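You operate a simulated robot arm through the tools that you are given. There is no shell and no other tool. Be economical: measure what you need, move in short steps, check, and stop when the job is done.

The job below is to be done with a simulated two-armed robot. You get a single attempt, and the scene is never put back.

TASK
Pick up the pink-post board with one hand, pass it to the other hand and put it on the stand end of the glue bench. Set down upright: pink-post board.

Only the result counts: the job must be done as asked and must still hold three seconds after the hand-in. Knocking over, shifting, dropping, spilling or breaking anything else fails it.

THE ROBOT
Two 7-joint arms with two-finger parallel grippers on one trunk, on a base that drives. Base frame: it is fixed to the floor where the robot stands at the start and does not move with it; the origin is under the middle of the robot, x ahead of it, y to its left, z up. Lengths are in mm, angles in degrees, forces in N, time in s.
The left shoulder is at the start at [60, 143, 929], the right one opposite. With the tool pointing down near the work surface each hand reaches from about 320 to 740 mm from the robot's upright axis, wherever it stands, measured 20 degrees to its own side. Places, roughly: pink-post board (9x9x10 cm) [800, -100, 900]; stand end of the glue bench [-1700, -1200, 900]. Payload 1.57 kg a hand.
The tool frame of a hand sits at the grasp point between the pads (the TCP): z along the fingers, y along the line on which they close. The tips reach 30 mm beyond it. The gripper opens to 110 mm. The fingers are 24 mm wide and 12 mm thick; the gripper's body (48 by 112 mm) begins 78 mm behind the TCP.
Orientation is that of the tool frame in the base frame, as a unit quaternion [w, x, y, z]. With the fingers straight down and closing along the base's y, the tool's x points along the base's -x, its y along +y and its z along -z.

THE INTERFACE
- The arms move only by the tool play_rows. It takes "left_motion", "right_motion" or both (then of equal length, played together; a hand with none holds still); each is a list of rows, each a list of 3 entries, a list of its own where there are three numbers: the shift along the tool's x, y, z in mm, then the turn, a rotation vector about the tool's x, y, z in degrees, then the closure, from 0 (fully open) to 1 (shut). In form: [[[tx, ty, tz], [wx, wy, wz], gripper], ...]. A call has 1 to 20 rows; each row shifts and turns the commanded pose from where the row before left it, along the tool's axes as they then stand. A row lasts 0.2 s, in which the tool goes at most 50 mm and 8.6 degrees; a call with a longer step from one row to the next is refused whole, and so is a gripper value outside its range. Where a pose cannot be reached the arm comes as near as it can. A force on the tool above 40 N (or 10 N above the force at the start of the call, whichever is more), or a blocked arm, ends the call early, and 0.2 s more pass. Each finger travels about 45 mm/s and halts on what it meets, pressing with about 29 N; the grip force reading is that of the motor and also rises with nothing between the fingers. The clock runs only during rows and for 0.2 s after the last one: add rows that do not move to give the fingers time. The reply holds the time, the measured pose of the TCP, the force on the tool along the base axes, the opening and the grip force, in the units named above and with some noise, with the torque about the TCP (base axes, N m) and any sound that the robot's microphone picked up.
- Cameras (640 x 400 px; columns grow to the right, rows downward): "scene" is now at [52.2, -26.7, 1551.8]; the picture's right is [-0.30, -0.95, 0.00], its down [-0.62, 0.19, -0.76] and it looks along [0.72, -0.23, -0.65] (base axes); focal length 260 px, centre (320, 200). "left" rides on the left gripper at [70, -16, -141] in its tool frame; the picture's right is [0.23, 0.97, 0.00], its down [-0.85, 0.20, -0.48] and it looks along [-0.47, 0.11, 0.88] (tool axes); focal length 222 px, centre (320, 200). "right" rides on the right gripper at [70, 16, -141] in its tool frame; the picture's right is [-0.23, 0.97, 0.00], its down [-0.86, -0.20, -0.48] and it looks along [-0.47, -0.11, 0.88] (tool axes); focal length 222 px, centre (320, 200).
- snapshot(camera): a new picture of that camera. It takes no simulated time.
- move_column(by): slides the trunk up (or, below 0, down) by that many mm; the arms and the scene camera ride with it, the base frame stays. It gives what a move gives, with no picture.
- base_move(legs): drives the robot by 1 to 6 legs, each [ahead, left, turn to the left] in mm, mm and degrees, along the robot's own axes; the way and the turn of a leg run together, so that a leg with both is an arc; at most 1500 mm and 180 degrees a leg. The arms and the cameras ride along, it lands a little off, and it stops where it bumps. It gives what a move gives.
- turn_head(pan, tilt): turns the head with the scene camera to pan (to the left, within 86 degrees either way) and tilt (down, from -29 to 69), counted from straight ahead of the robot. It gives what a move gives.
- pixel_to_xyz(camera, pixels): for up to 12 pixels [column, row] of the newest picture of that camera ("zoom" is the newest enlarged one), the place [x, y, z] in the base frame of the surface seen there, good to about 2 mm. It takes no simulated time.
- close_up(camera, box): a new picture of the part [left, top, right, bottom] of that camera's present view, enlarged. It takes no simulated time.
- hand_in(): hands the job in; it is judged then, once.

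Go step by step. Measure first, check grasps and placings, and put right what went wrong. The budget is 80 turns and 62 pictures, counting those below and the enlarged ones. Unless the task says otherwise, let go and move clear before handing in, and close with one line.

The tools are called after ">>>" as a command line: name --argument value ..., lists and objects as JSON in quotes. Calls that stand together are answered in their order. play_rows: Moves the arms, as the interface text tells. Its arguments: {"type":"object","properties":{"left_motion":{"type":"array","items":{"type":"array"}},"right_motion":{"type":"array","items":{"type":"array"}}},"required":[]} The other tools are called the same way: move_column (by) slides the trunk up or down; base_move (legs) drives the base; turn_head (pan, tilt) turns the head that bears the scene camera; snapshot (camera) takes a picture; pixel_to_xyz (camera, pixels) gives the place of the surface under pixels of a picture; close_up (camera, box) takes an enlarged picture of a part of a camera's view; hand_in () hands the job in.

At the start:

```text
time: 0.0
left_position: [455.3, 80.7, 1107.6]
left_ee_rot: [0.0, 0.001, 1.0, 0.0]
left_ft_force: [0.0, 1.2, -0.5]
left_wrist_torque: [0.01, 0.03, 0.02]
left_grip_width: 109.9
left_gripper_force: 0.1
right_position: [472.6, -335.1, 1067.5]
right_ee_rot: [-0.001, -0.001, 1.0, 0.0]
right_ft_force: [0.0, 0.0, -0.5]
right_wrist_torque: [-0.02, 0.0, -0.02]
right_grip_width: 109.9
right_gripper_force: 0.1
trunk travel left (down, up): [-528.0, 62.0]
robot x, y, heading: [-2.1, -3.7, 0.3]
head pan, tilt: [-17.4, 40.6]
```

scene: 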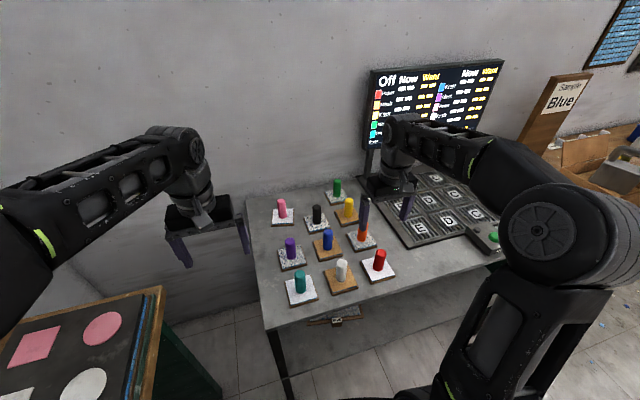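
right: 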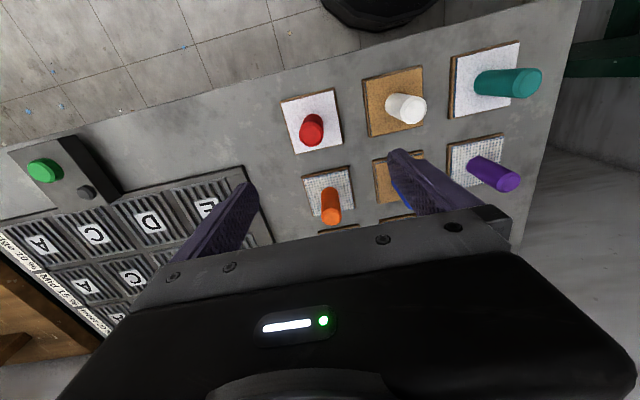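
left: 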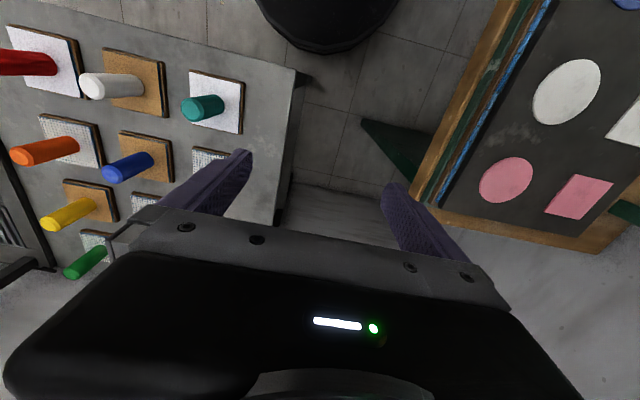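

The scene picture shows the pink post at about (282,208), at the far-left corner of the table. I'll enlarge that area to measure it.

>>> close_up --camera "scene" --box '[240, 160, 420, 310]'

>>> close_up --camera "scene" --box '[350, 40, 640, 260]'

>>> pixel_to_xyz --camera "scene" --pixels '[[281, 201], [283, 212], [275, 222], [292, 222], [274, 211], [318, 207], [290, 243], [337, 183], [248, 200], [265, 325], [360, 200], [327, 232]]'

```text
2.67 times, centred on (330, 235) of scene
```

zoom: 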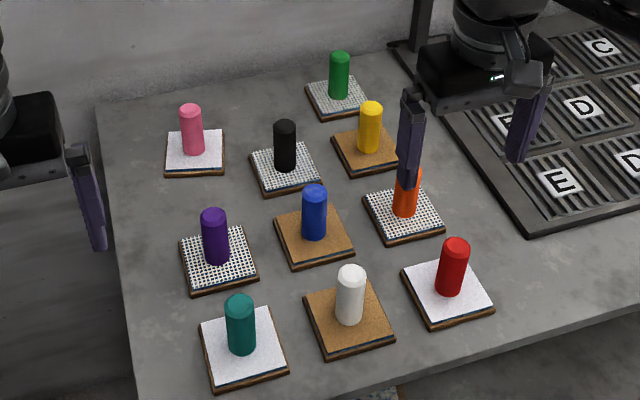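

```text
1.82 times, centred on (495, 150) of scene
```

zoom: 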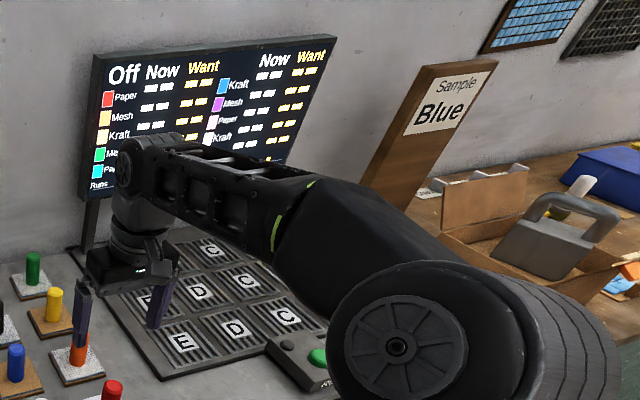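

```text
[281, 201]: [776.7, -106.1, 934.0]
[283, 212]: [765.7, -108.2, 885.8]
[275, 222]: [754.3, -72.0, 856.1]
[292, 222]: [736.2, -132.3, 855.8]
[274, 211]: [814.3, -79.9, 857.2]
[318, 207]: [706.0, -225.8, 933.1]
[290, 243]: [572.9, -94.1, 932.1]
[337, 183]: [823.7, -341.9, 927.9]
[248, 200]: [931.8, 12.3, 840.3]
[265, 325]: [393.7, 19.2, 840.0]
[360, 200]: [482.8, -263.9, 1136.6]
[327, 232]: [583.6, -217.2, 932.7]
```

The pink post stands at about (780,-105) with its top near z 936 and its board top at 857. That is out of reach from here, so I'll check the clearance between the base front and the table edge in the left view.

>>> pixel_to_xyz --camera "left" --pixels '[[325, 48], [275, 15], [385, 15], [290, 70], [180, 30], [290, 200], [325, 25]]'

>>> pixel_to_xyz --camera "scene" --pixels '[[281, 200], [284, 200], [279, 205], [287, 205], [165, 290], [180, 360], [190, 395], [375, 160], [500, 70], [282, 228], [271, 217], [293, 209]]'

```text
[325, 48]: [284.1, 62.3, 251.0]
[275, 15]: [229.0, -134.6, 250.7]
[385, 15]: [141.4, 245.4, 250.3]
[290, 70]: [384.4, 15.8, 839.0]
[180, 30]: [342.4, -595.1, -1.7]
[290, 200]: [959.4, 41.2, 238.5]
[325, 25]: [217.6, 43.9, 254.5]
```

```text
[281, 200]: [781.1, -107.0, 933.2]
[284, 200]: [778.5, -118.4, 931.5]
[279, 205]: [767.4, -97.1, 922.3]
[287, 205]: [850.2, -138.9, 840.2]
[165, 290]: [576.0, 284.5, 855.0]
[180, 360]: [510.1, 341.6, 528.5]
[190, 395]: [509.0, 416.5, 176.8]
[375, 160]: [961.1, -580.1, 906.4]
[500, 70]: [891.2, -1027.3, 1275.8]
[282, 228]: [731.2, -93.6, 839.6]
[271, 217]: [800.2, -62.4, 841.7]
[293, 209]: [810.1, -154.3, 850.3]
```

The base front is at x≈285 and the table edge at x≈385. I'll check what is below the table front, around (330,315) in the scene view, before driving ahead about 100 mm.

>>> pixel_to_xyz --camera "scene" --pixels '[[334, 318], [300, 325], [320, 335], [370, 335], [400, 370], [280, 350], [420, 310], [310, 350], [230, 340]]'

>>> close_up --camera "scene" --box '[240, 280, 440, 400]'

```text
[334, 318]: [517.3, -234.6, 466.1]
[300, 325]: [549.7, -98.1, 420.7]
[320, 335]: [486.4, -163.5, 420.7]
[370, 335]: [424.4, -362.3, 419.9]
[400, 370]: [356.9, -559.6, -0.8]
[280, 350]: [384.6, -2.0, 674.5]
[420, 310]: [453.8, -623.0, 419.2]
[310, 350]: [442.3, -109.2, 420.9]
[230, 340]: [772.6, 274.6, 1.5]
```

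```text
3.20 times, centred on (340, 340) of scene
```

zoom: 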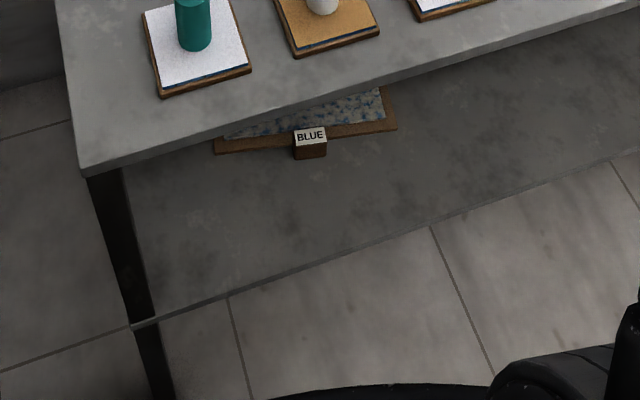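

A table leg stands at about (385,0) and the base front is at 285, so I'll drive ahead only 80 mm. That should bring the post just within the right arm's reach.

>>> base_move --legs '[[80, 0, 0]]'

```text
time: 1.1
left_position: [534.3, 81.1, 1106.9]
left_ee_rot: [-0.001, 0.0, 1.0, 0.0]
left_ft_force: [0.5, -0.6, -0.8]
left_wrist_torque: [0.02, 0.03, -0.01]
left_grip_width: 109.9
left_gripper_force: 0.1
right_position: [553.2, -336.1, 1068.3]
right_ee_rot: [-0.001, 0.0, 1.0, -0.001]
right_ft_force: [-0.4, 0.1, -0.6]
right_wrist_torque: [0.01, 0.03, 0.0]
right_grip_width: 110.0
right_gripper_force: 0.1
trunk travel left (down, up): [-528.0, 62.0]
robot x, y, heading: [78.9, -0.3, 0.0]
head pan, tilt: [-17.4, 40.6]
```

The drive went cleanly. Next I'll move the left hand aside and carry the right hand over the pink post while it is still high.

>>> play_rows --right_motion '[[[-32.4, 33, 0], [0, 0, 0], 0], [[-32.4, 33, 0], [0, 0, 0], 0], [[-32.4, 33, 0], [0, 0, 0], 0], [[-32.4, 33, 0], [0, 0, 0], 0], [[-32.4, 33, 0], [0, 0, 0], 0], [[-32.4, 33, 5], [0, 0, 0], 0], [[-32.4, 33, 15], [0, 0, 0], 0], [[0, 0, 25], [0, 0, 0], 0]]' --left_motion '[[[0, 30, 0], [0, 0, 0], 0], [[0, 30, 0], [0, 0, 0], 0], [[0, 30, 0], [0, 0, 0], 0], [[0, 30, 0], [0, 0, 0], 0], [[0, 0, 0], [0, 0, 0], 0], [[0, 0, 0], [0, 0, 0], 0], [[0, 0, 0], [0, 0, 0], 0], [[0, 0, 0], [0, 0, 0], 0]]'

>>> snapshot --camera "right"

>>> snapshot --camera "scene"

```text
time: 2.9
left_position: [534.7, 199.5, 1110.3]
left_ee_rot: [0.0, 0.0, 1.0, 0.0]
left_ft_force: [-0.3, 0.3, 0.8]
left_wrist_torque: [-0.01, -0.03, 0.0]
left_grip_width: 109.8
left_gripper_force: 0.0
right_position: [656.3, -229.6, 1045.8]
right_ee_rot: [-0.001, 0.0, 1.0, -0.001]
right_ft_force: [0.1, -1.7, 0.6]
right_wrist_torque: [0.02, -0.02, 0.02]
right_grip_width: 109.9
right_gripper_force: 0.1
right hand out of reach, approached as far as the arm can: row 4, 5, 6, 7
trunk travel left (down, up): [-528.0, 62.0]
robot x, y, heading: [80.0, 1.7, -0.2]
head pan, tilt: [-17.4, 40.6]
```

```text
55 pictures are left
```

right: 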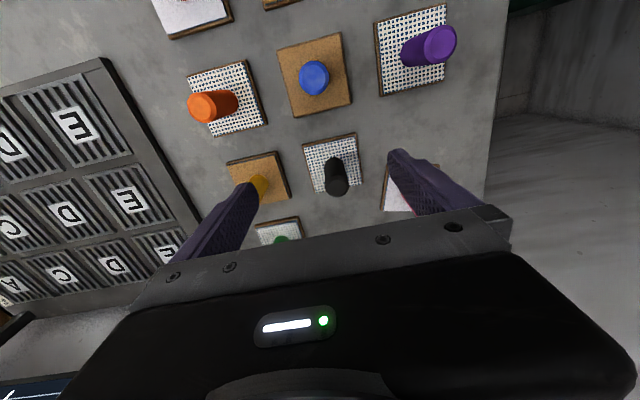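

```text
54 pictures are left
```

scene: 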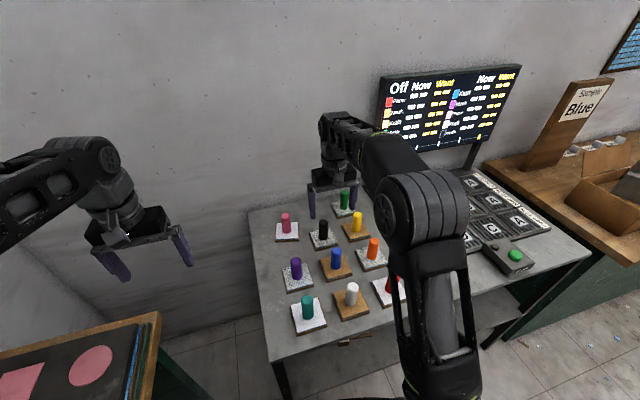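

The right arm ran out of reach at (656,-230) with the tool vertical. I'll raise the trunk 60 mm and tilt the fingers forward 20°, which gains reach.

>>> move_column --by 60

>>> play_rows --right_motion '[[[0, 0, 0], [0, -7, 0], 0], [[0, 0, 0], [0, -7, 0], 0], [[0, 0, 0], [0, -7, 0], 0], [[0, 0, 0], [0, 0, 0], 0]]'

```text
time: 3.9
left_position: [536.0, 200.4, 1167.9]
left_ee_rot: [0.0, 0.0, 1.0, -0.001]
left_ft_force: [0.6, 0.1, -0.2]
left_wrist_torque: [0.06, 0.01, 0.0]
left_grip_width: 110.1
left_gripper_force: 0.0
right_position: [657.1, -229.4, 1105.7]
right_ee_rot: [-0.001, -0.001, 1.0, -0.001]
right_ft_force: [-0.7, -1.5, -0.1]
right_wrist_torque: [-0.01, 0.03, 0.01]
right_grip_width: 110.0
right_gripper_force: 0.1
trunk travel left (down, up): [-588.0, 2.0]
robot x, y, heading: [77.1, 0.4, -0.2]
head pan, tilt: [-17.4, 40.6]
```

```text
time: 4.8
left_position: [536.2, 201.1, 1168.1]
left_ee_rot: [0.0, 0.0, 1.0, 0.0]
left_ft_force: [0.1, -0.8, -0.2]
left_wrist_torque: [0.0, 0.01, 0.0]
left_grip_width: 110.2
left_gripper_force: 0.2
right_position: [657.3, -229.2, 1105.8]
right_ee_rot: [0.181, -0.002, 0.983, 0.0]
right_ft_force: [-0.9, -0.3, -0.8]
right_wrist_torque: [0.0, 0.0, 0.01]
right_grip_width: 110.2
right_gripper_force: 0.0
trunk travel left (down, up): [-588.0, 2.0]
robot x, y, heading: [79.0, 0.6, -0.2]
head pan, tilt: [-17.4, 40.6]
```

The tilt is right, with the fingers pointing along (0.36,0,-0.93). I'll move to a point 100 mm back along the tool axis from the grasp on the pink post.

>>> play_rows --right_motion '[[[-12.5, 31, 28.3], [0, 0, 0], 0], [[-12.5, 31, 28.3], [0, 0, 0], 0], [[-12.5, 31, 28.3], [0, 0, 0], 0], [[-12.5, 31, 28.3], [0, 0, 0], 0], [[0, 0, 0], [0, 0, 0], 0]]'

>>> snapshot --camera "right"

>>> pixel_to_xyz --camera "right" --pixels '[[320, 200]]'

```text
time: 6.0
left_position: [534.8, 200.7, 1168.3]
left_ee_rot: [0.0, 0.001, 1.0, 0.0]
left_ft_force: [0.1, 0.7, -1.2]
left_wrist_torque: [0.01, -0.03, 0.0]
left_grip_width: 109.9
left_gripper_force: 0.1
right_position: [740.0, -105.8, 1018.1]
right_ee_rot: [0.181, -0.001, 0.983, 0.0]
right_ft_force: [-0.3, 0.0, 0.2]
right_wrist_torque: [0.01, -0.02, -0.03]
right_grip_width: 110.0
right_gripper_force: 0.0
trunk travel left (down, up): [-588.0, 2.0]
robot x, y, heading: [77.7, 2.7, -0.0]
head pan, tilt: [-17.4, 40.6]
```

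```text
53 pictures are left
```

right: 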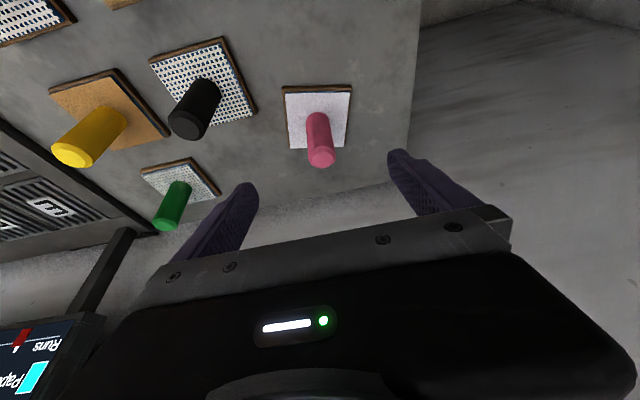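

```text
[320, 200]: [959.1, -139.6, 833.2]
```

>>> pixel_to_xyz --camera "right" --pixels '[[321, 158], [311, 156], [332, 156], [321, 163], [308, 130], [328, 128], [285, 88], [350, 86], [290, 147], [346, 145], [318, 120]]'

>>> close_up --camera "right" --box '[220, 60, 420, 220]'

```text
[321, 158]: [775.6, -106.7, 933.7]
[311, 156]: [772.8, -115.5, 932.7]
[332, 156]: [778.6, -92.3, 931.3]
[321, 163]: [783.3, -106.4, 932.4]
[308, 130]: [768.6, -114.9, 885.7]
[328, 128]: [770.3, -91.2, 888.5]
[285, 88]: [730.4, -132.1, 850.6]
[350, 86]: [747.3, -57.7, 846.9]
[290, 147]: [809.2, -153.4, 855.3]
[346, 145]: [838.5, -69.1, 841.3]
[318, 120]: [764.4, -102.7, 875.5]
```

```text
2.50 times, centred on (320, 140) of right
```

zoom: 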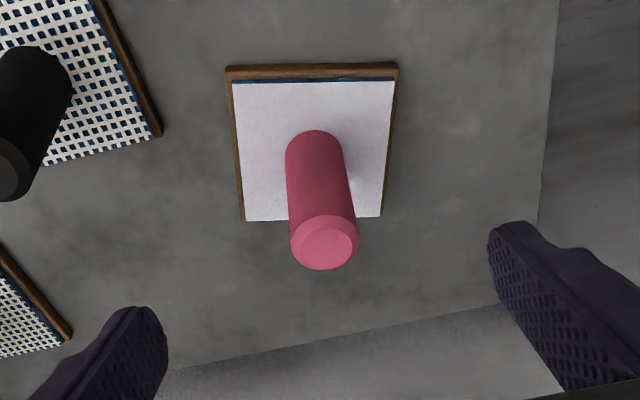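

The post centre reads about (776,-104) with its top at z 933, and the hand is lined up. I'll descend along the tool axis and close.

>>> play_rows --right_motion '[[[0, 0.5, 26], [0, 0, 0], 0], [[0, 0.5, 26], [0, 0, 0], 0], [[0, 0.5, 26], [0, 0, 0], 0], [[0.5, 0.5, 24], [0, 0, 0], 0], [[0, 0, 0], [0, 0, 0], 0]]'

>>> snapshot --camera "right"

```text
time: 7.2
left_position: [534.4, 200.8, 1168.8]
left_ee_rot: [0.001, 0.0, 1.0, -0.001]
left_ft_force: [0.1, -0.3, 0.3]
left_wrist_torque: [-0.02, 0.02, 0.0]
left_grip_width: 110.0
left_gripper_force: 0.1
right_position: [780.0, -103.7, 921.6]
right_ee_rot: [0.182, -0.002, 0.983, 0.0]
right_ft_force: [0.1, 1.0, -0.4]
right_wrist_torque: [0.02, -0.01, -0.01]
right_grip_width: 109.9
right_gripper_force: 0.1
trunk travel left (down, up): [-588.0, 2.0]
robot x, y, heading: [79.6, -2.3, 0.1]
head pan, tilt: [-17.4, 40.6]
```

```text
51 pictures are left
```

right: 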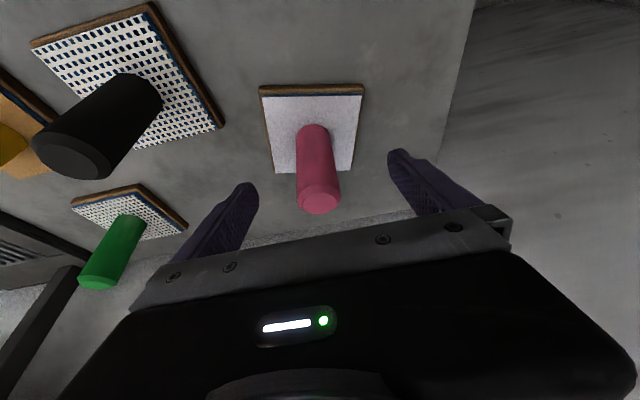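

The fingers straddle the post, which appears at about (318,190). I'll close the gripper.

>>> play_rows --right_motion '[[[0, 0, 0], [0, 0, 0], 1], [[0, 0, 0], [0, 0, 0], 1], [[0, 0, 0], [0, 0, 0], 1], [[0, 0, 0], [0, 0, 0], 1], [[0, 0, 0], [0, 0, 0], 1], [[0, 0, 0], [0, 0, 0], 1], [[0, 0, 0], [0, 0, 0], 1], [[0, 0, 0], [0, 0, 0], 1]]'

```text
time: 9.1
left_position: [535.1, 201.0, 1169.1]
left_ee_rot: [-0.001, 0.0, 1.0, 0.0]
left_ft_force: [0.5, -0.1, -0.1]
left_wrist_torque: [0.01, -0.01, 0.01]
left_grip_width: 110.0
left_gripper_force: 0.0
right_position: [780.2, -103.1, 923.8]
right_ee_rot: [0.181, -0.001, 0.983, -0.002]
right_ft_force: [0.1, -1.1, -0.4]
right_wrist_torque: [0.05, 0.06, 0.03]
right_grip_width: 29.4
right_gripper_force: 29.1
trunk travel left (down, up): [-588.0, 2.0]
robot x, y, heading: [77.9, 0.9, -0.1]
head pan, tilt: [-17.4, 40.6]
```

The grip holds a 29 mm post at 29 N. I'll lift straight up a little, then up and back.

>>> play_rows --right_motion '[[[-3.6, 0, -9.3], [0, 0, 0], 1], [[-7, 0, -18.7], [0, 0, 0], 1], [[-7, 0, -18.7], [0, 0, 0], 1], [[0, 0, -25], [0, 0, 0], 1], [[0, 0, -25], [0, 0, 0], 1], [[0, 0, -25], [0, 0, 0], 1], [[0, 0, -25], [0, 0, 0], 1], [[0, 0, -25], [0, 0, 0], 1], [[0, 0, 0], [0, 0, 0], 1]]'

>>> snapshot --camera "right"

>>> snapshot --camera "scene"

```text
time: 11.1
left_position: [536.4, 202.3, 1169.1]
left_ee_rot: [0.0, 0.0, 1.0, 0.0]
left_ft_force: [0.6, -0.2, 0.8]
left_wrist_torque: [0.0, 0.02, 0.01]
left_grip_width: 109.8
left_gripper_force: 0.1
right_position: [735.1, -102.2, 1085.5]
right_ee_rot: [0.181, -0.001, 0.983, -0.002]
right_ft_force: [0.5, -1.0, -2.4]
right_wrist_torque: [-0.01, -0.04, -0.01]
right_grip_width: 29.7
right_gripper_force: 28.7
trunk travel left (down, up): [-588.0, 2.0]
robot x, y, heading: [80.1, -0.2, -0.0]
head pan, tilt: [-17.4, 40.6]
```

```text
50 pictures are left
```

right: 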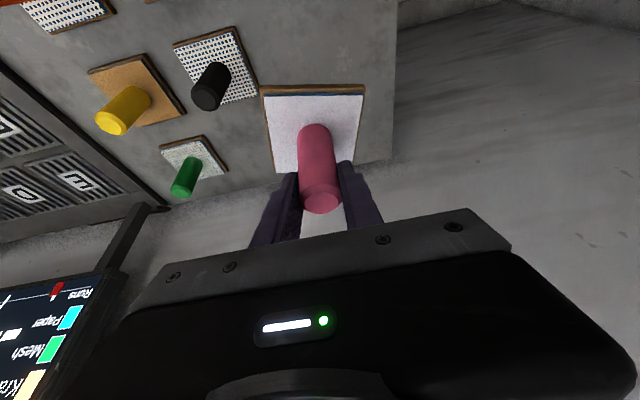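

```text
49 pictures are left
```

scene: 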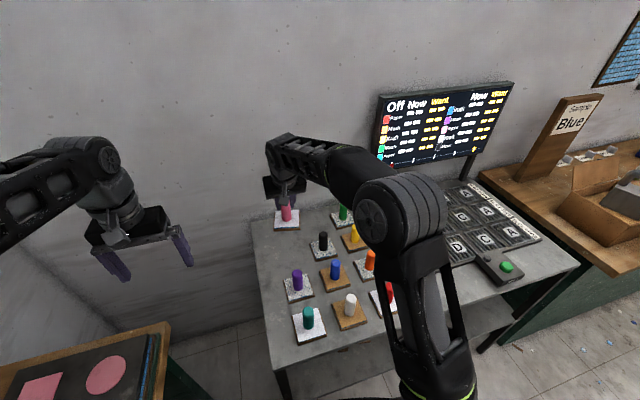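

The board hangs upright in the right gripper and all neighbouring boards look undisturbed. I'll retract the hand, back off 80 mm into space known to be free, and look around.

>>> play_rows --right_motion '[[[29.5, -9.5, -21], [0, 0, 0], 1], [[29.5, -9.5, -21], [0, 0, 0], 1], [[29.5, -9.5, -21], [0, 0, 0], 1], [[29.5, -9.5, -21], [0, 0, 0], 1], [[29.5, -9.5, -21], [0, 0, 0], 1], [[0, 0, 0], [0, 0, 0], 1]]'

>>> base_move --legs '[[-90, 0, 0]]'

>>> turn_head --pan -86 --tilt 25

>>> snapshot --camera "scene"

>>> turn_head --pan 86 --tilt 25

>>> snapshot --camera "scene"

```text
time: 12.4
left_position: [536.1, 201.2, 1169.2]
left_ee_rot: [0.001, 0.001, 1.0, 0.0]
left_ft_force: [0.3, 0.9, 0.3]
left_wrist_torque: [-0.01, 0.03, -0.03]
left_grip_width: 109.9
left_gripper_force: 0.1
right_position: [559.8, -151.3, 1131.8]
right_ee_rot: [0.181, -0.002, 0.983, -0.001]
right_ft_force: [0.3, -0.3, -1.7]
right_wrist_torque: [-0.01, -0.02, 0.01]
right_grip_width: 29.9
right_gripper_force: 29.5
trunk travel left (down, up): [-588.0, 2.0]
robot x, y, heading: [79.0, 0.0, -0.0]
head pan, tilt: [-17.4, 40.6]
```

```text
time: 13.6
left_position: [441.8, 201.0, 1169.3]
left_ee_rot: [0.001, 0.002, 1.0, 0.0]
left_ft_force: [-1.0, -0.5, 0.6]
left_wrist_torque: [0.03, -0.01, -0.01]
left_grip_width: 110.0
left_gripper_force: 0.1
right_position: [466.3, -152.0, 1134.5]
right_ee_rot: [0.183, 0.0, 0.983, -0.002]
right_ft_force: [-0.8, -0.4, -2.4]
right_wrist_torque: [-0.02, 0.0, -0.01]
right_grip_width: 29.6
right_gripper_force: 28.9
trunk travel left (down, up): [-588.0, 2.0]
robot x, y, heading: [-11.7, -1.6, -0.2]
head pan, tilt: [-17.4, 40.6]
```

```text
time: 15.0
left_position: [443.9, 200.5, 1169.1]
left_ee_rot: [0.0, 0.002, 1.0, 0.001]
left_ft_force: [0.7, -0.1, -0.7]
left_wrist_torque: [0.05, 0.02, 0.0]
left_grip_width: 110.1
left_gripper_force: 0.1
right_position: [466.5, -152.5, 1132.6]
right_ee_rot: [0.181, 0.001, 0.983, -0.001]
right_ft_force: [-0.6, 0.1, -0.9]
right_wrist_torque: [0.0, -0.02, -0.02]
right_grip_width: 29.8
right_gripper_force: 29.2
trunk travel left (down, up): [-588.0, 2.0]
robot x, y, heading: [-10.0, -0.8, 0.1]
head pan, tilt: [-85.9, 25.0]
```

```text
48 pictures are left
```

scene: 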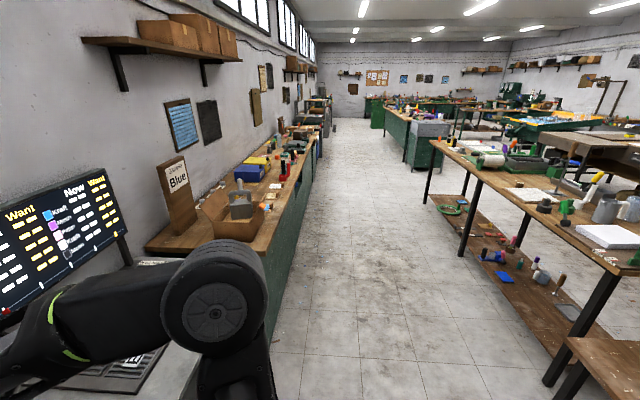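

```text
time: 17.6
left_position: [445.1, 199.8, 1169.4]
left_ee_rot: [-0.001, 0.002, 1.0, -0.001]
left_ft_force: [-0.5, -0.5, -0.2]
left_wrist_torque: [-0.01, 0.03, 0.02]
left_grip_width: 110.2
left_gripper_force: 0.1
right_position: [467.2, -151.4, 1132.7]
right_ee_rot: [0.181, 0.0, 0.983, -0.002]
right_ft_force: [-0.3, 0.0, -1.9]
right_wrist_torque: [0.0, 0.01, 0.0]
right_grip_width: 29.7
right_gripper_force: 29.0
trunk travel left (down, up): [-588.0, 2.0]
robot x, y, heading: [-16.1, 0.4, -0.2]
head pan, tilt: [85.9, 25.0]
```

```text
47 pictures are left
```

scene: 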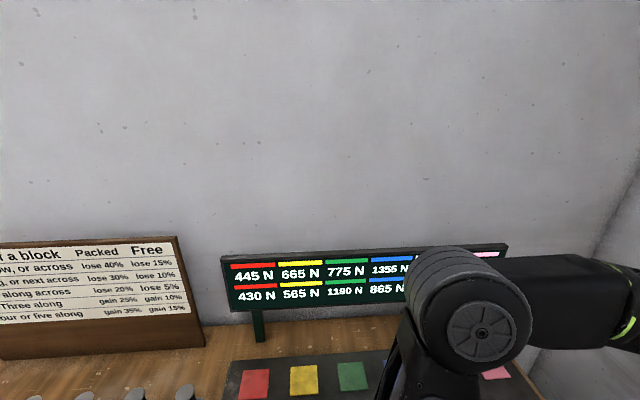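

The first view shows benches behind and to the right, at the picture's right side. I'll turn in place to the right and look toward (-1700,-1200).

>>> base_move --legs '[[0, 0, -90]]'

>>> turn_head --pan -50 --tilt 25

>>> snapshot --camera "scene"

```text
time: 21.8
left_position: [177.8, -459.8, 1170.4]
left_ee_rot: [0.0, 0.715, 0.7, -0.001]
left_ft_force: [0.6, -0.4, 0.8]
left_wrist_torque: [0.01, 0.0, 0.01]
left_grip_width: 109.9
left_gripper_force: 0.1
right_position: [-173.3, -476.5, 1131.9]
right_ee_rot: [0.126, 0.702, 0.689, -0.13]
right_ft_force: [-0.3, -0.7, -2.4]
right_wrist_torque: [0.0, -0.03, -0.03]
right_grip_width: 29.7
right_gripper_force: 29.3
trunk travel left (down, up): [-588.0, 2.0]
robot x, y, heading: [-11.0, 3.4, -91.3]
head pan, tilt: [85.9, 25.0]
```

```text
time: 24.0
left_position: [179.0, -461.2, 1169.1]
left_ee_rot: [0.001, 0.715, 0.7, 0.0]
left_ft_force: [-0.4, -0.1, 0.7]
left_wrist_torque: [0.0, 0.0, 0.0]
left_grip_width: 110.1
left_gripper_force: 0.1
right_position: [-173.3, -475.7, 1132.4]
right_ee_rot: [0.125, 0.702, 0.688, -0.13]
right_ft_force: [-0.1, -0.3, -2.1]
right_wrist_torque: [0.0, 0.0, -0.02]
right_grip_width: 29.6
right_gripper_force: 29.3
trunk travel left (down, up): [-588.0, 2.0]
robot x, y, heading: [-13.6, 0.9, -91.4]
head pan, tilt: [-50.0, 25.0]
```

```text
46 pictures are left
```

scene: 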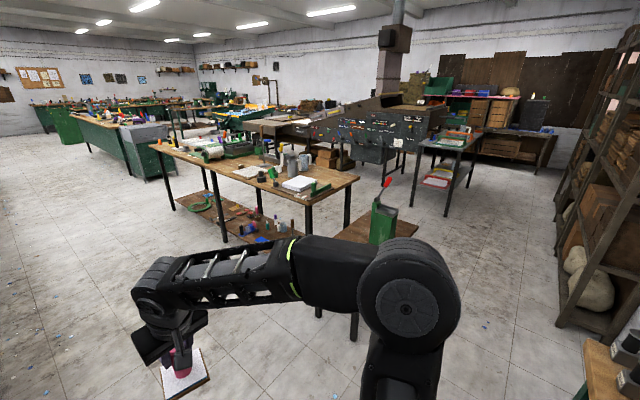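

>>> close_up --camera "scene" --box '[140, 110, 460, 310]'

>>> pixel_to_xyz --camera "scene" --pixels '[[150, 148], [305, 203], [355, 178], [305, 180], [385, 190], [385, 215], [360, 225], [320, 300], [354, 325], [430, 140], [400, 240], [230, 180]]'

```text
2.00 times, centred on (300, 210) of scene
```

zoom: 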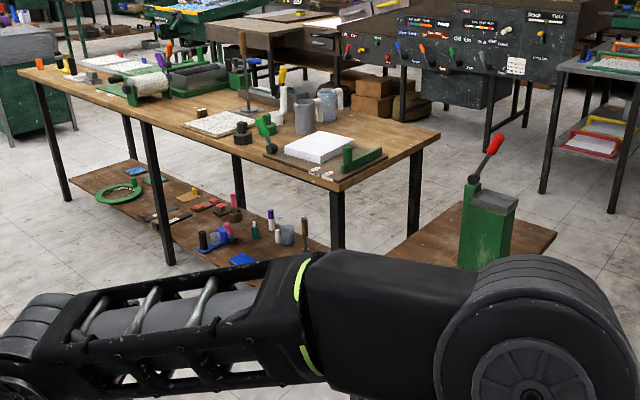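

```text
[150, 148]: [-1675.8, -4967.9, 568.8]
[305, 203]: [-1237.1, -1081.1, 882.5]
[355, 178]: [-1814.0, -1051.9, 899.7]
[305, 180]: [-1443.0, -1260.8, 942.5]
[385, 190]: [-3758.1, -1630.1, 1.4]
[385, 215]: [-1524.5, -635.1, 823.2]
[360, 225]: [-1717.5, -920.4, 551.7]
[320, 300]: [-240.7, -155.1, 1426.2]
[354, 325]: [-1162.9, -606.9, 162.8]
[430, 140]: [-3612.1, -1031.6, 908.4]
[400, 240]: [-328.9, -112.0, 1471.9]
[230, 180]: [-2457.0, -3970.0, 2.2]
```

The bench's near end runs from (-1237,-1081) to (-1814,-1052), and a low table with a green press stands in front of it. I'll drive down the aisle and face the bench's long side for a better look.

>>> base_move --legs '[[1200, 0, 0], [0, 0, -90]]'

>>> turn_head --pan 0 --tilt 22

>>> snapshot --camera "scene"

```text
time: 33.9
left_position: [-497.7, -1407.2, 1167.8]
left_ee_rot: [0.0, 1.0, 0.001, 0.001]
left_ft_force: [-0.1, 0.3, 0.4]
left_wrist_torque: [0.0, 0.01, 0.0]
left_grip_width: 110.2
left_gripper_force: 0.1
right_position: [-520.1, -1056.1, 1131.4]
right_ee_rot: [-0.001, 0.983, 0.001, -0.182]
right_ft_force: [0.2, -0.4, -2.1]
right_wrist_torque: [0.02, -0.01, 0.01]
right_grip_width: 29.8
right_gripper_force: 29.0
trunk travel left (down, up): [-588.0, 2.0]
robot x, y, heading: [-44.1, -1206.9, -179.8]
head pan, tilt: [-50.0, 25.0]
```

```text
time: 35.0
left_position: [-497.3, -1407.3, 1168.2]
left_ee_rot: [0.0, 1.0, 0.0, 0.0]
left_ft_force: [-0.2, -0.3, 0.1]
left_wrist_torque: [0.01, -0.02, 0.02]
left_grip_width: 109.8
left_gripper_force: 0.0
right_position: [-521.1, -1055.3, 1132.2]
right_ee_rot: [-0.001, 0.983, 0.001, -0.181]
right_ft_force: [0.6, 0.3, -1.9]
right_wrist_torque: [0.03, 0.01, 0.02]
right_grip_width: 29.7
right_gripper_force: 28.9
trunk travel left (down, up): [-588.0, 2.0]
robot x, y, heading: [-41.5, -1208.8, -179.7]
head pan, tilt: [0.0, 22.0]
```

```text
44 pictures are left
```

scene: 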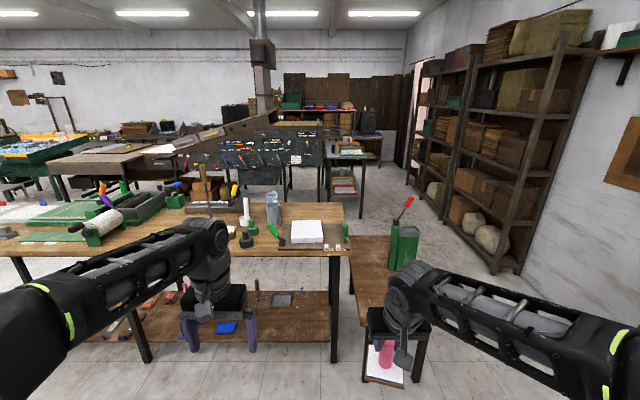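

>>> close_up --camera "scene" --box '[180, 170, 440, 290]'

>>> pixel_to_xyz --camera "scene" --pixels '[[340, 253], [342, 205], [307, 232], [275, 245], [345, 232], [290, 212], [272, 205], [245, 215], [325, 212], [352, 290], [395, 240], [215, 250]]'

```text
2.46 times, centred on (310, 230) of scene
```

zoom: 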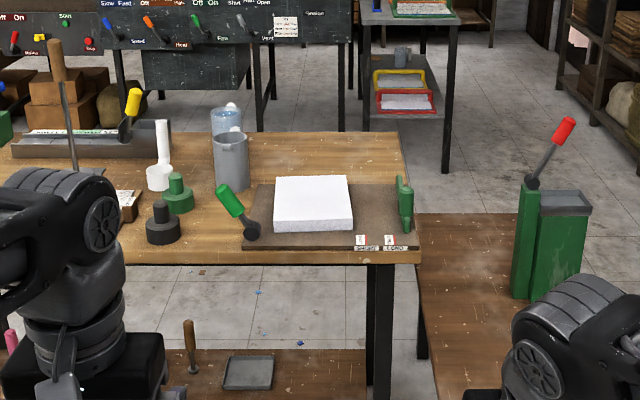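

```text
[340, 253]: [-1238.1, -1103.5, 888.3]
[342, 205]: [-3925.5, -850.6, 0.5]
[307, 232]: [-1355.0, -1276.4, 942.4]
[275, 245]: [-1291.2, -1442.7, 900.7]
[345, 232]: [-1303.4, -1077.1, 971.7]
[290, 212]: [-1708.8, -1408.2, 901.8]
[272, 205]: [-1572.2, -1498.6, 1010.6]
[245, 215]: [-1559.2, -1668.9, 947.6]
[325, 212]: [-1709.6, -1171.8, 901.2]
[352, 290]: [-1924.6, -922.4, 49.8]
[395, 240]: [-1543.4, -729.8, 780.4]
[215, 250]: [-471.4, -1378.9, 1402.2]
```

The bench top is at z 900. The spot near (-1700,-1200) is bare wood at pixel (325,212), behind the dark plate with the white block. I'll have to approach from the bench's far side, so I'll measure the passage.

>>> pixel_to_xyz --camera "scene" --pixels '[[515, 272], [445, 222], [362, 218], [326, 202], [345, 158], [272, 190], [250, 160], [395, 205], [350, 237], [413, 250], [420, 235], [430, 230]]'

>>> close_up --camera "scene" --box '[240, 120, 440, 240]'

>>> close_up --camera "scene" --box '[270, 205, 360, 260]'

```text
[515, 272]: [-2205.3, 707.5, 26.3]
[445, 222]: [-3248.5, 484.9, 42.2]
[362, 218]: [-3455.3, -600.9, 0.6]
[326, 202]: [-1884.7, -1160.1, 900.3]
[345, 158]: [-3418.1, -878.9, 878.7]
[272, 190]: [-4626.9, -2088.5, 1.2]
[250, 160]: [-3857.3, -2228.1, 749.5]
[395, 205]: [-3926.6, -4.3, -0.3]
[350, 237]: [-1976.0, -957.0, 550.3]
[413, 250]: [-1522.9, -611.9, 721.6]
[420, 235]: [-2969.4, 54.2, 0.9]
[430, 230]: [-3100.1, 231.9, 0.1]
```

```text
3.20 times, centred on (340, 180) of scene
```

zoom: 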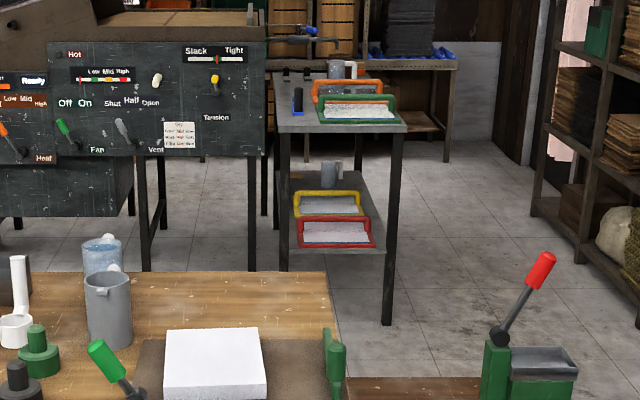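

```text
7.11 times, centred on (315, 232) of scene
```

zoom: 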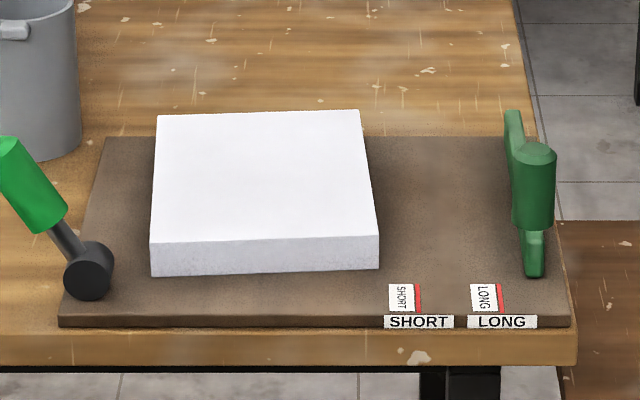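

The passage around the press table is wide enough for the robot. I'll do the handover here in open space first. The left hand turns to point sideways to the right, 10° nose down, and will grip the post below the right fingers.

>>> play_rows --left_motion '[[[0, 0, 0], [0, 0, -8.5], 0], [[0, 0, 0], [0, 0, -8.5], 0], [[0, 0, 0], [0, 0, -8.5], 0], [[0, 0, 0], [0, 0, -8.5], 0], [[0, 0, 0], [0, 0, -8.5], 0], [[0, 0, 0], [0, 0, -8.5], 0], [[0, 0, 0], [0, 0, -8.5], 0], [[0, 0, 0], [0, 0, -8.5], 0], [[0, 0, 0], [0, 0, -8.5], 0], [[0, 0, 0], [0, 0, -8.5], 0], [[0, 0, 0], [0, 0, -5], 0], [[0, 0, 0], [0, 8, 0], 0], [[0, 0, 0], [0, 8, 0], 0], [[0, 0, 0], [0, 8, 0], 0], [[0, 0, 0], [0, 8, 0], 0], [[0, 0, 0], [0, 8, 0], 0]]' --right_motion '[[[0, -20, 0], [0, 0, 0], 1], [[0, -20, 0], [0, 0, 0], 1], [[0, -20, 0], [0, 0, 0], 1], [[0, 0, 0], [0, 0, 0], 1], [[0, 0, 0], [0, 0, 0], 1], [[0, 0, 0], [0, 0, 0], 1], [[0, 0, 0], [0, 0, 0], 1], [[0, 0, 0], [0, 0, 0], 1], [[0, 0, 0], [0, 0, 0], 1], [[0, 0, 0], [0, 0, 0], 1], [[0, 0, 0], [0, 0, 0], 1], [[0, 0, 0], [0, 0, 0], 1], [[0, 0, 0], [0, 0, 0], 1], [[0, 0, 0], [0, 0, 0], 1], [[0, 0, 0], [0, 0, 0], 1], [[0, 0, 0], [0, 0, 0], 1]]'

```text
time: 38.5
left_position: [-497.3, -1407.8, 1168.4]
left_ee_rot: [-0.244, 0.664, 0.664, 0.242]
left_ft_force: [0.1, -0.3, -0.5]
left_wrist_torque: [0.02, -0.01, 0.0]
left_grip_width: 109.5
left_gripper_force: 0.0
right_position: [-521.4, -996.7, 1132.1]
right_ee_rot: [-0.002, 0.983, 0.002, -0.181]
right_ft_force: [-0.2, 0.7, -2.3]
right_wrist_torque: [-0.02, 0.03, -0.01]
right_grip_width: 29.6
right_gripper_force: 29.4
trunk travel left (down, up): [-588.0, 2.0]
robot x, y, heading: [-41.4, -1206.7, -179.8]
head pan, tilt: [0.0, 22.0]
```

The orientation is turning as intended. I'll finish the tilt with another 40°.

>>> play_rows --left_motion '[[[0, 0, 0], [0, 8, 0], 0], [[0, 0, 0], [0, 8, 0], 0], [[0, 0, 0], [0, 8, 0], 0], [[0, 0, 0], [0, 8, 0], 0], [[0, 0, 0], [0, 8, 0], 0], [[0, 0, 0], [0, 0, 0], 0]]'

>>> turn_head --pan 0 --tilt 48

>>> snapshot --camera "scene"

>>> snapshot --camera "left"

```text
time: 39.9
left_position: [-498.4, -1403.3, 1164.8]
left_ee_rot: [-0.436, 0.554, 0.557, 0.44]
left_ft_force: [0.1, -0.6, 0.1]
left_wrist_torque: [-0.02, 0.0, -0.01]
left_grip_width: 110.1
left_gripper_force: 0.0
left hand out of reach, approached as far as the arm can: row 1
right_position: [-521.0, -995.9, 1131.9]
right_ee_rot: [0.0, 0.983, 0.002, -0.181]
right_ft_force: [0.6, -0.4, -1.9]
right_wrist_torque: [-0.02, 0.0, -0.02]
right_grip_width: 30.0
right_gripper_force: 29.3
trunk travel left (down, up): [-588.0, 2.0]
robot x, y, heading: [-46.6, -1209.0, -180.0]
head pan, tilt: [0.0, 22.0]
```

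```text
time: 40.8
left_position: [-498.9, -1405.0, 1164.7]
left_ee_rot: [-0.434, 0.555, 0.557, 0.441]
left_ft_force: [0.2, 0.7, 0.9]
left_wrist_torque: [-0.03, -0.02, 0.01]
left_grip_width: 109.8
left_gripper_force: 0.1
right_position: [-521.8, -996.4, 1131.9]
right_ee_rot: [-0.002, 0.983, 0.001, -0.181]
right_ft_force: [-0.8, 1.4, -2.1]
right_wrist_torque: [-0.01, -0.01, 0.02]
right_grip_width: 29.7
right_gripper_force: 29.1
trunk travel left (down, up): [-588.0, 2.0]
robot x, y, heading: [-43.9, -1206.5, -180.0]
head pan, tilt: [0.0, 48.0]
```

```text
40 pictures are left
```

scene: 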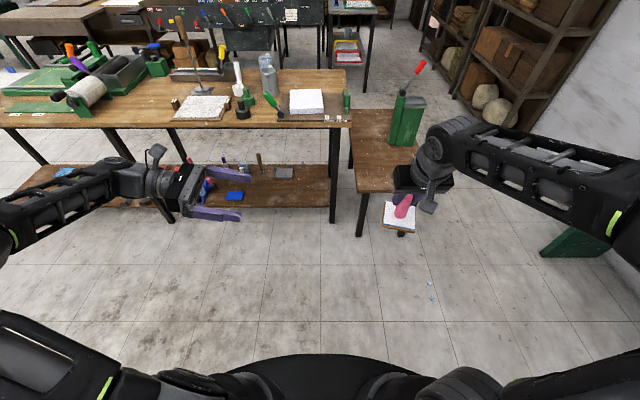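

```text
39 pictures are left
```

left: 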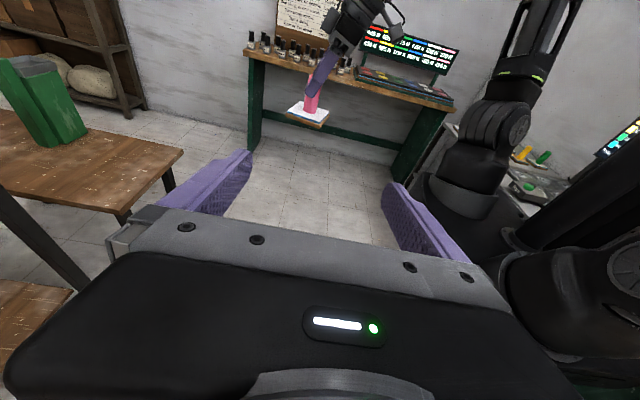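

The left hand now points along world +y, about 14° nose down. I'll measure the held board and post from both cameras.

>>> close_up --camera "left" --box '[270, 60, 360, 135]'

>>> close_up --camera "scene" --box '[365, 170, 455, 240]'

>>> pixel_to_xyz --camera "left" --pixels '[[310, 111], [311, 104], [309, 97], [305, 117], [289, 113], [328, 117], [299, 121], [310, 116], [309, 101]]'

>>> pixel_to_xyz --camera "scene" --pixels '[[403, 205], [402, 212], [386, 205], [412, 208], [413, 230], [384, 226], [400, 222], [405, 197]]'

```text
5.33 times, centred on (315, 98) of left
```

zoom: 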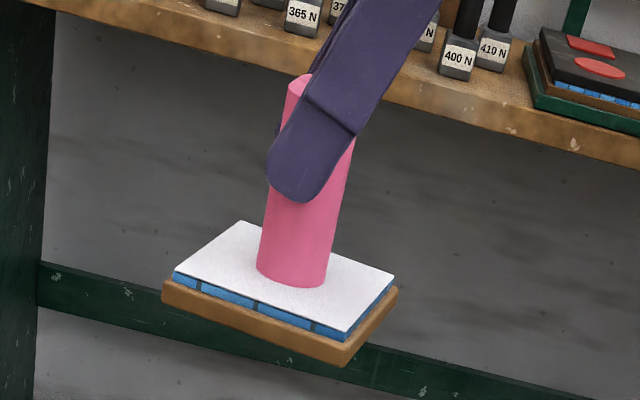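

```text
5.71 times, centred on (410, 205) of scene
```

zoom: 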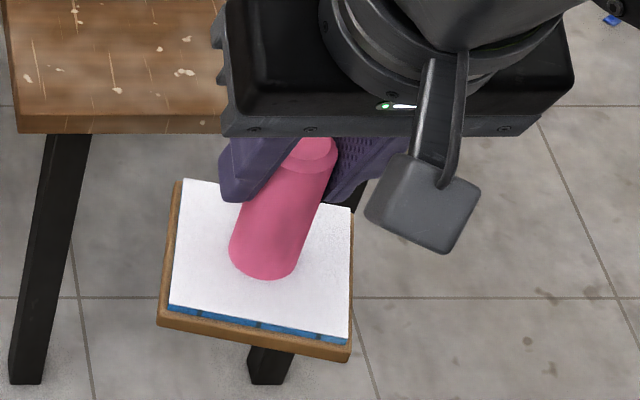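

```text
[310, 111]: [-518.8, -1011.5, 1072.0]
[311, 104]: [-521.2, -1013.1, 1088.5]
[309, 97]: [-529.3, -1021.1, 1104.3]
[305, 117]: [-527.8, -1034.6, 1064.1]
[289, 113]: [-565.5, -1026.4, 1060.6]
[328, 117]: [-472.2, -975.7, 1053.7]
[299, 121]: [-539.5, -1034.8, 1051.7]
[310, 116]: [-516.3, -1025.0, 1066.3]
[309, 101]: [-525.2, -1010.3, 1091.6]
```

```text
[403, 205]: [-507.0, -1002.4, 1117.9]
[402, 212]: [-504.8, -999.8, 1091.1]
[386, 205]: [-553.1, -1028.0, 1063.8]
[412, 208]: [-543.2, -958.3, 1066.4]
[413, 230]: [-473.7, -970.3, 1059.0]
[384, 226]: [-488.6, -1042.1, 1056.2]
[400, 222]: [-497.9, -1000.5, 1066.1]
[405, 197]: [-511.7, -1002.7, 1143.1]
```

The board hangs upright, with the post axis at about (-519,-997). The free post window is z≈1066–1100, below the right finger tips. I'll level the left hand to about 8° and move it to 100 mm short of the post.

>>> play_rows --left_motion '[[[0, 0, 0], [0, 5.7, 0], 0], [[-3, -2.5, 38.7], [0, 0, 0], 0], [[-3, -2.5, 38.7], [0, 0, 0], 0], [[-3, -2.5, 38.7], [0, 0, 0], 0], [[-3, -2.5, 38.7], [0, 0, 0], 0], [[-3, -2.5, 38.7], [0, 0, 0], 0], [[-3, -2.5, 38.7], [0, 0, 0], 0], [[-3, -2.5, 38.7], [0, 0, 0], 0], [[-3, -2.5, 38.7], [0, 0, 0], 0], [[0, 0, 0], [0, 0, 0], 0]]'

```text
time: 43.0
left_position: [-515.4, -1100.9, 1099.1]
left_ee_rot: [-0.461, 0.533, 0.535, 0.467]
left_ft_force: [0.2, -0.3, 0.0]
left_wrist_torque: [0.01, 0.0, 0.0]
left_grip_width: 110.0
left_gripper_force: 0.0
right_position: [-519.9, -997.1, 1131.8]
right_ee_rot: [-0.002, 0.983, 0.001, -0.182]
right_ft_force: [0.9, -0.6, -2.2]
right_wrist_torque: [0.02, 0.02, 0.03]
right_grip_width: 29.8
right_gripper_force: 29.2
trunk travel left (down, up): [-588.0, 2.0]
robot x, y, heading: [-39.0, -1203.9, -179.9]
head pan, tilt: [0.0, 48.0]
```

The left hand is at the staging point at 8°. I'll look before going in.

>>> snapshot --camera "left"

>>> close_up --camera "scene" --box '[280, 140, 460, 260]'

```text
36 pictures are left
```

left: 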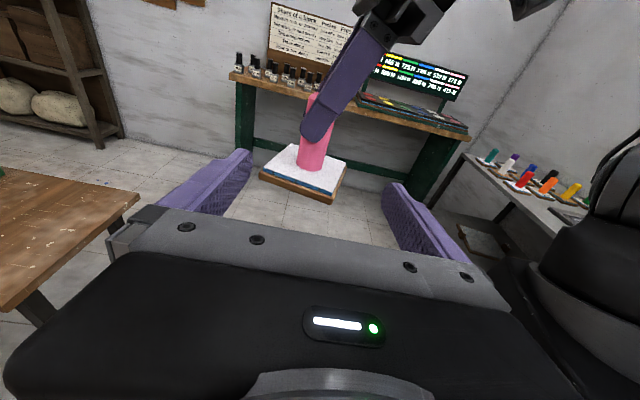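

```text
3.33 times, centred on (370, 200) of scene
```

zoom: 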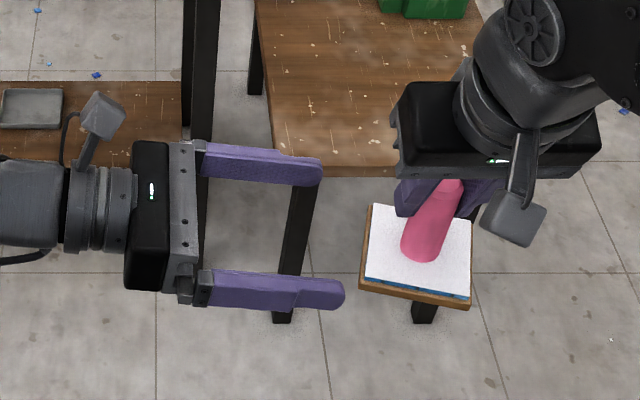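

>>> pixel_to_xyz --camera "left" --pixels '[[240, 155], [398, 188], [312, 160], [311, 150], [315, 138], [305, 140], [300, 163], [325, 162], [295, 172], [325, 180]]'

>>> close_up --camera "left" --box '[220, 80, 420, 220]'

```text
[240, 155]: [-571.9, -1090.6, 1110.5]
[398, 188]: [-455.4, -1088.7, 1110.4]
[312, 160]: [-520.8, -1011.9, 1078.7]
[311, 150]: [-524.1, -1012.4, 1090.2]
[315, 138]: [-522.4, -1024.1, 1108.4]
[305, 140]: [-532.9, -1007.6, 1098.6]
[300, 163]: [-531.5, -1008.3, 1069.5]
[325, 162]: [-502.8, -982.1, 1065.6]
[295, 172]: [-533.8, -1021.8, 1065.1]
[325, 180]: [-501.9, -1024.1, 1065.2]
```

```text
2.86 times, centred on (320, 150) of left
```

zoom: 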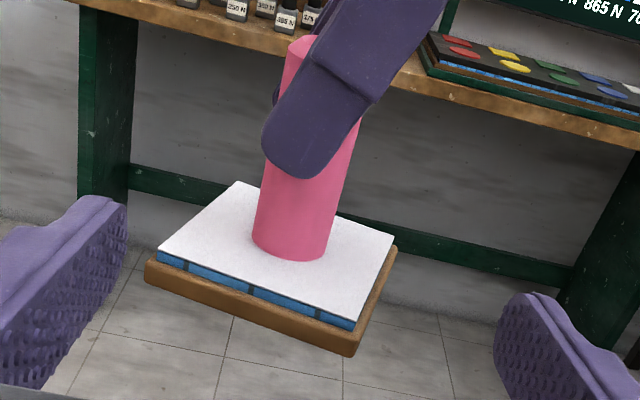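

The window measures z 1065–1100 and the hand is lined up, so I'll advance 99 mm to the post.

>>> play_rows --left_motion '[[[-0.3, -1, 20], [0, 0, 0], 0], [[-0.3, -1, 20], [0, 0, 0], 0], [[-0.3, -1, 20], [0, 0, 0], 0], [[-0.3, -1, 20], [0, 0, 0], 0], [[0, 0, 19], [0, 0, 0], 0], [[0, 0, 0], [0, 0, 0], 0]]'

>>> close_up --camera "left" --box '[200, 80, 440, 240]'

>>> close_up --camera "scene" --box '[340, 160, 460, 240]'

```text
time: 44.4
left_position: [-520.0, -1006.4, 1084.7]
left_ee_rot: [-0.462, 0.532, 0.534, 0.468]
left_ft_force: [0.4, -0.5, -0.2]
left_wrist_torque: [-0.01, 0.02, 0.01]
left_grip_width: 109.7
left_gripper_force: 0.1
right_position: [-520.2, -996.7, 1131.7]
right_ee_rot: [-0.001, 0.984, 0.002, -0.181]
right_ft_force: [-0.1, 0.8, -2.6]
right_wrist_torque: [0.03, 0.01, 0.01]
right_grip_width: 29.9
right_gripper_force: 28.7
trunk travel left (down, up): [-588.0, 2.0]
robot x, y, heading: [-42.2, -1202.8, -179.8]
head pan, tilt: [0.0, 48.0]
```

```text
2.50 times, centred on (320, 160) of left
```

zoom: 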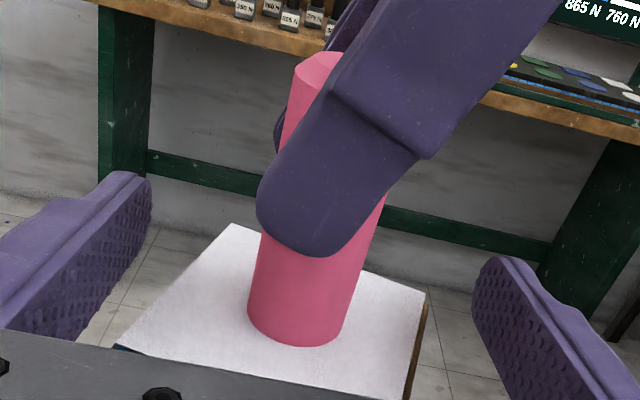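

```text
5.00 times, centred on (400, 200) of scene
```

zoom: 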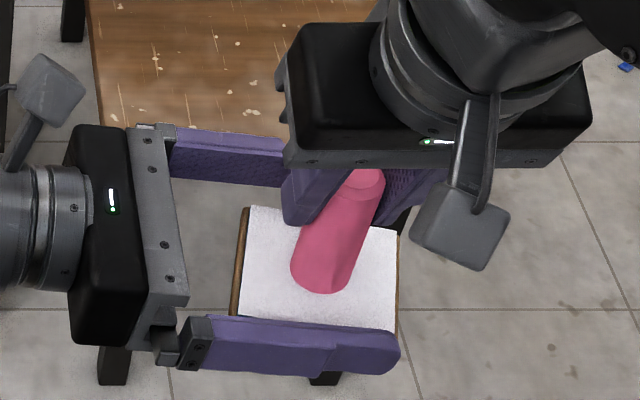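

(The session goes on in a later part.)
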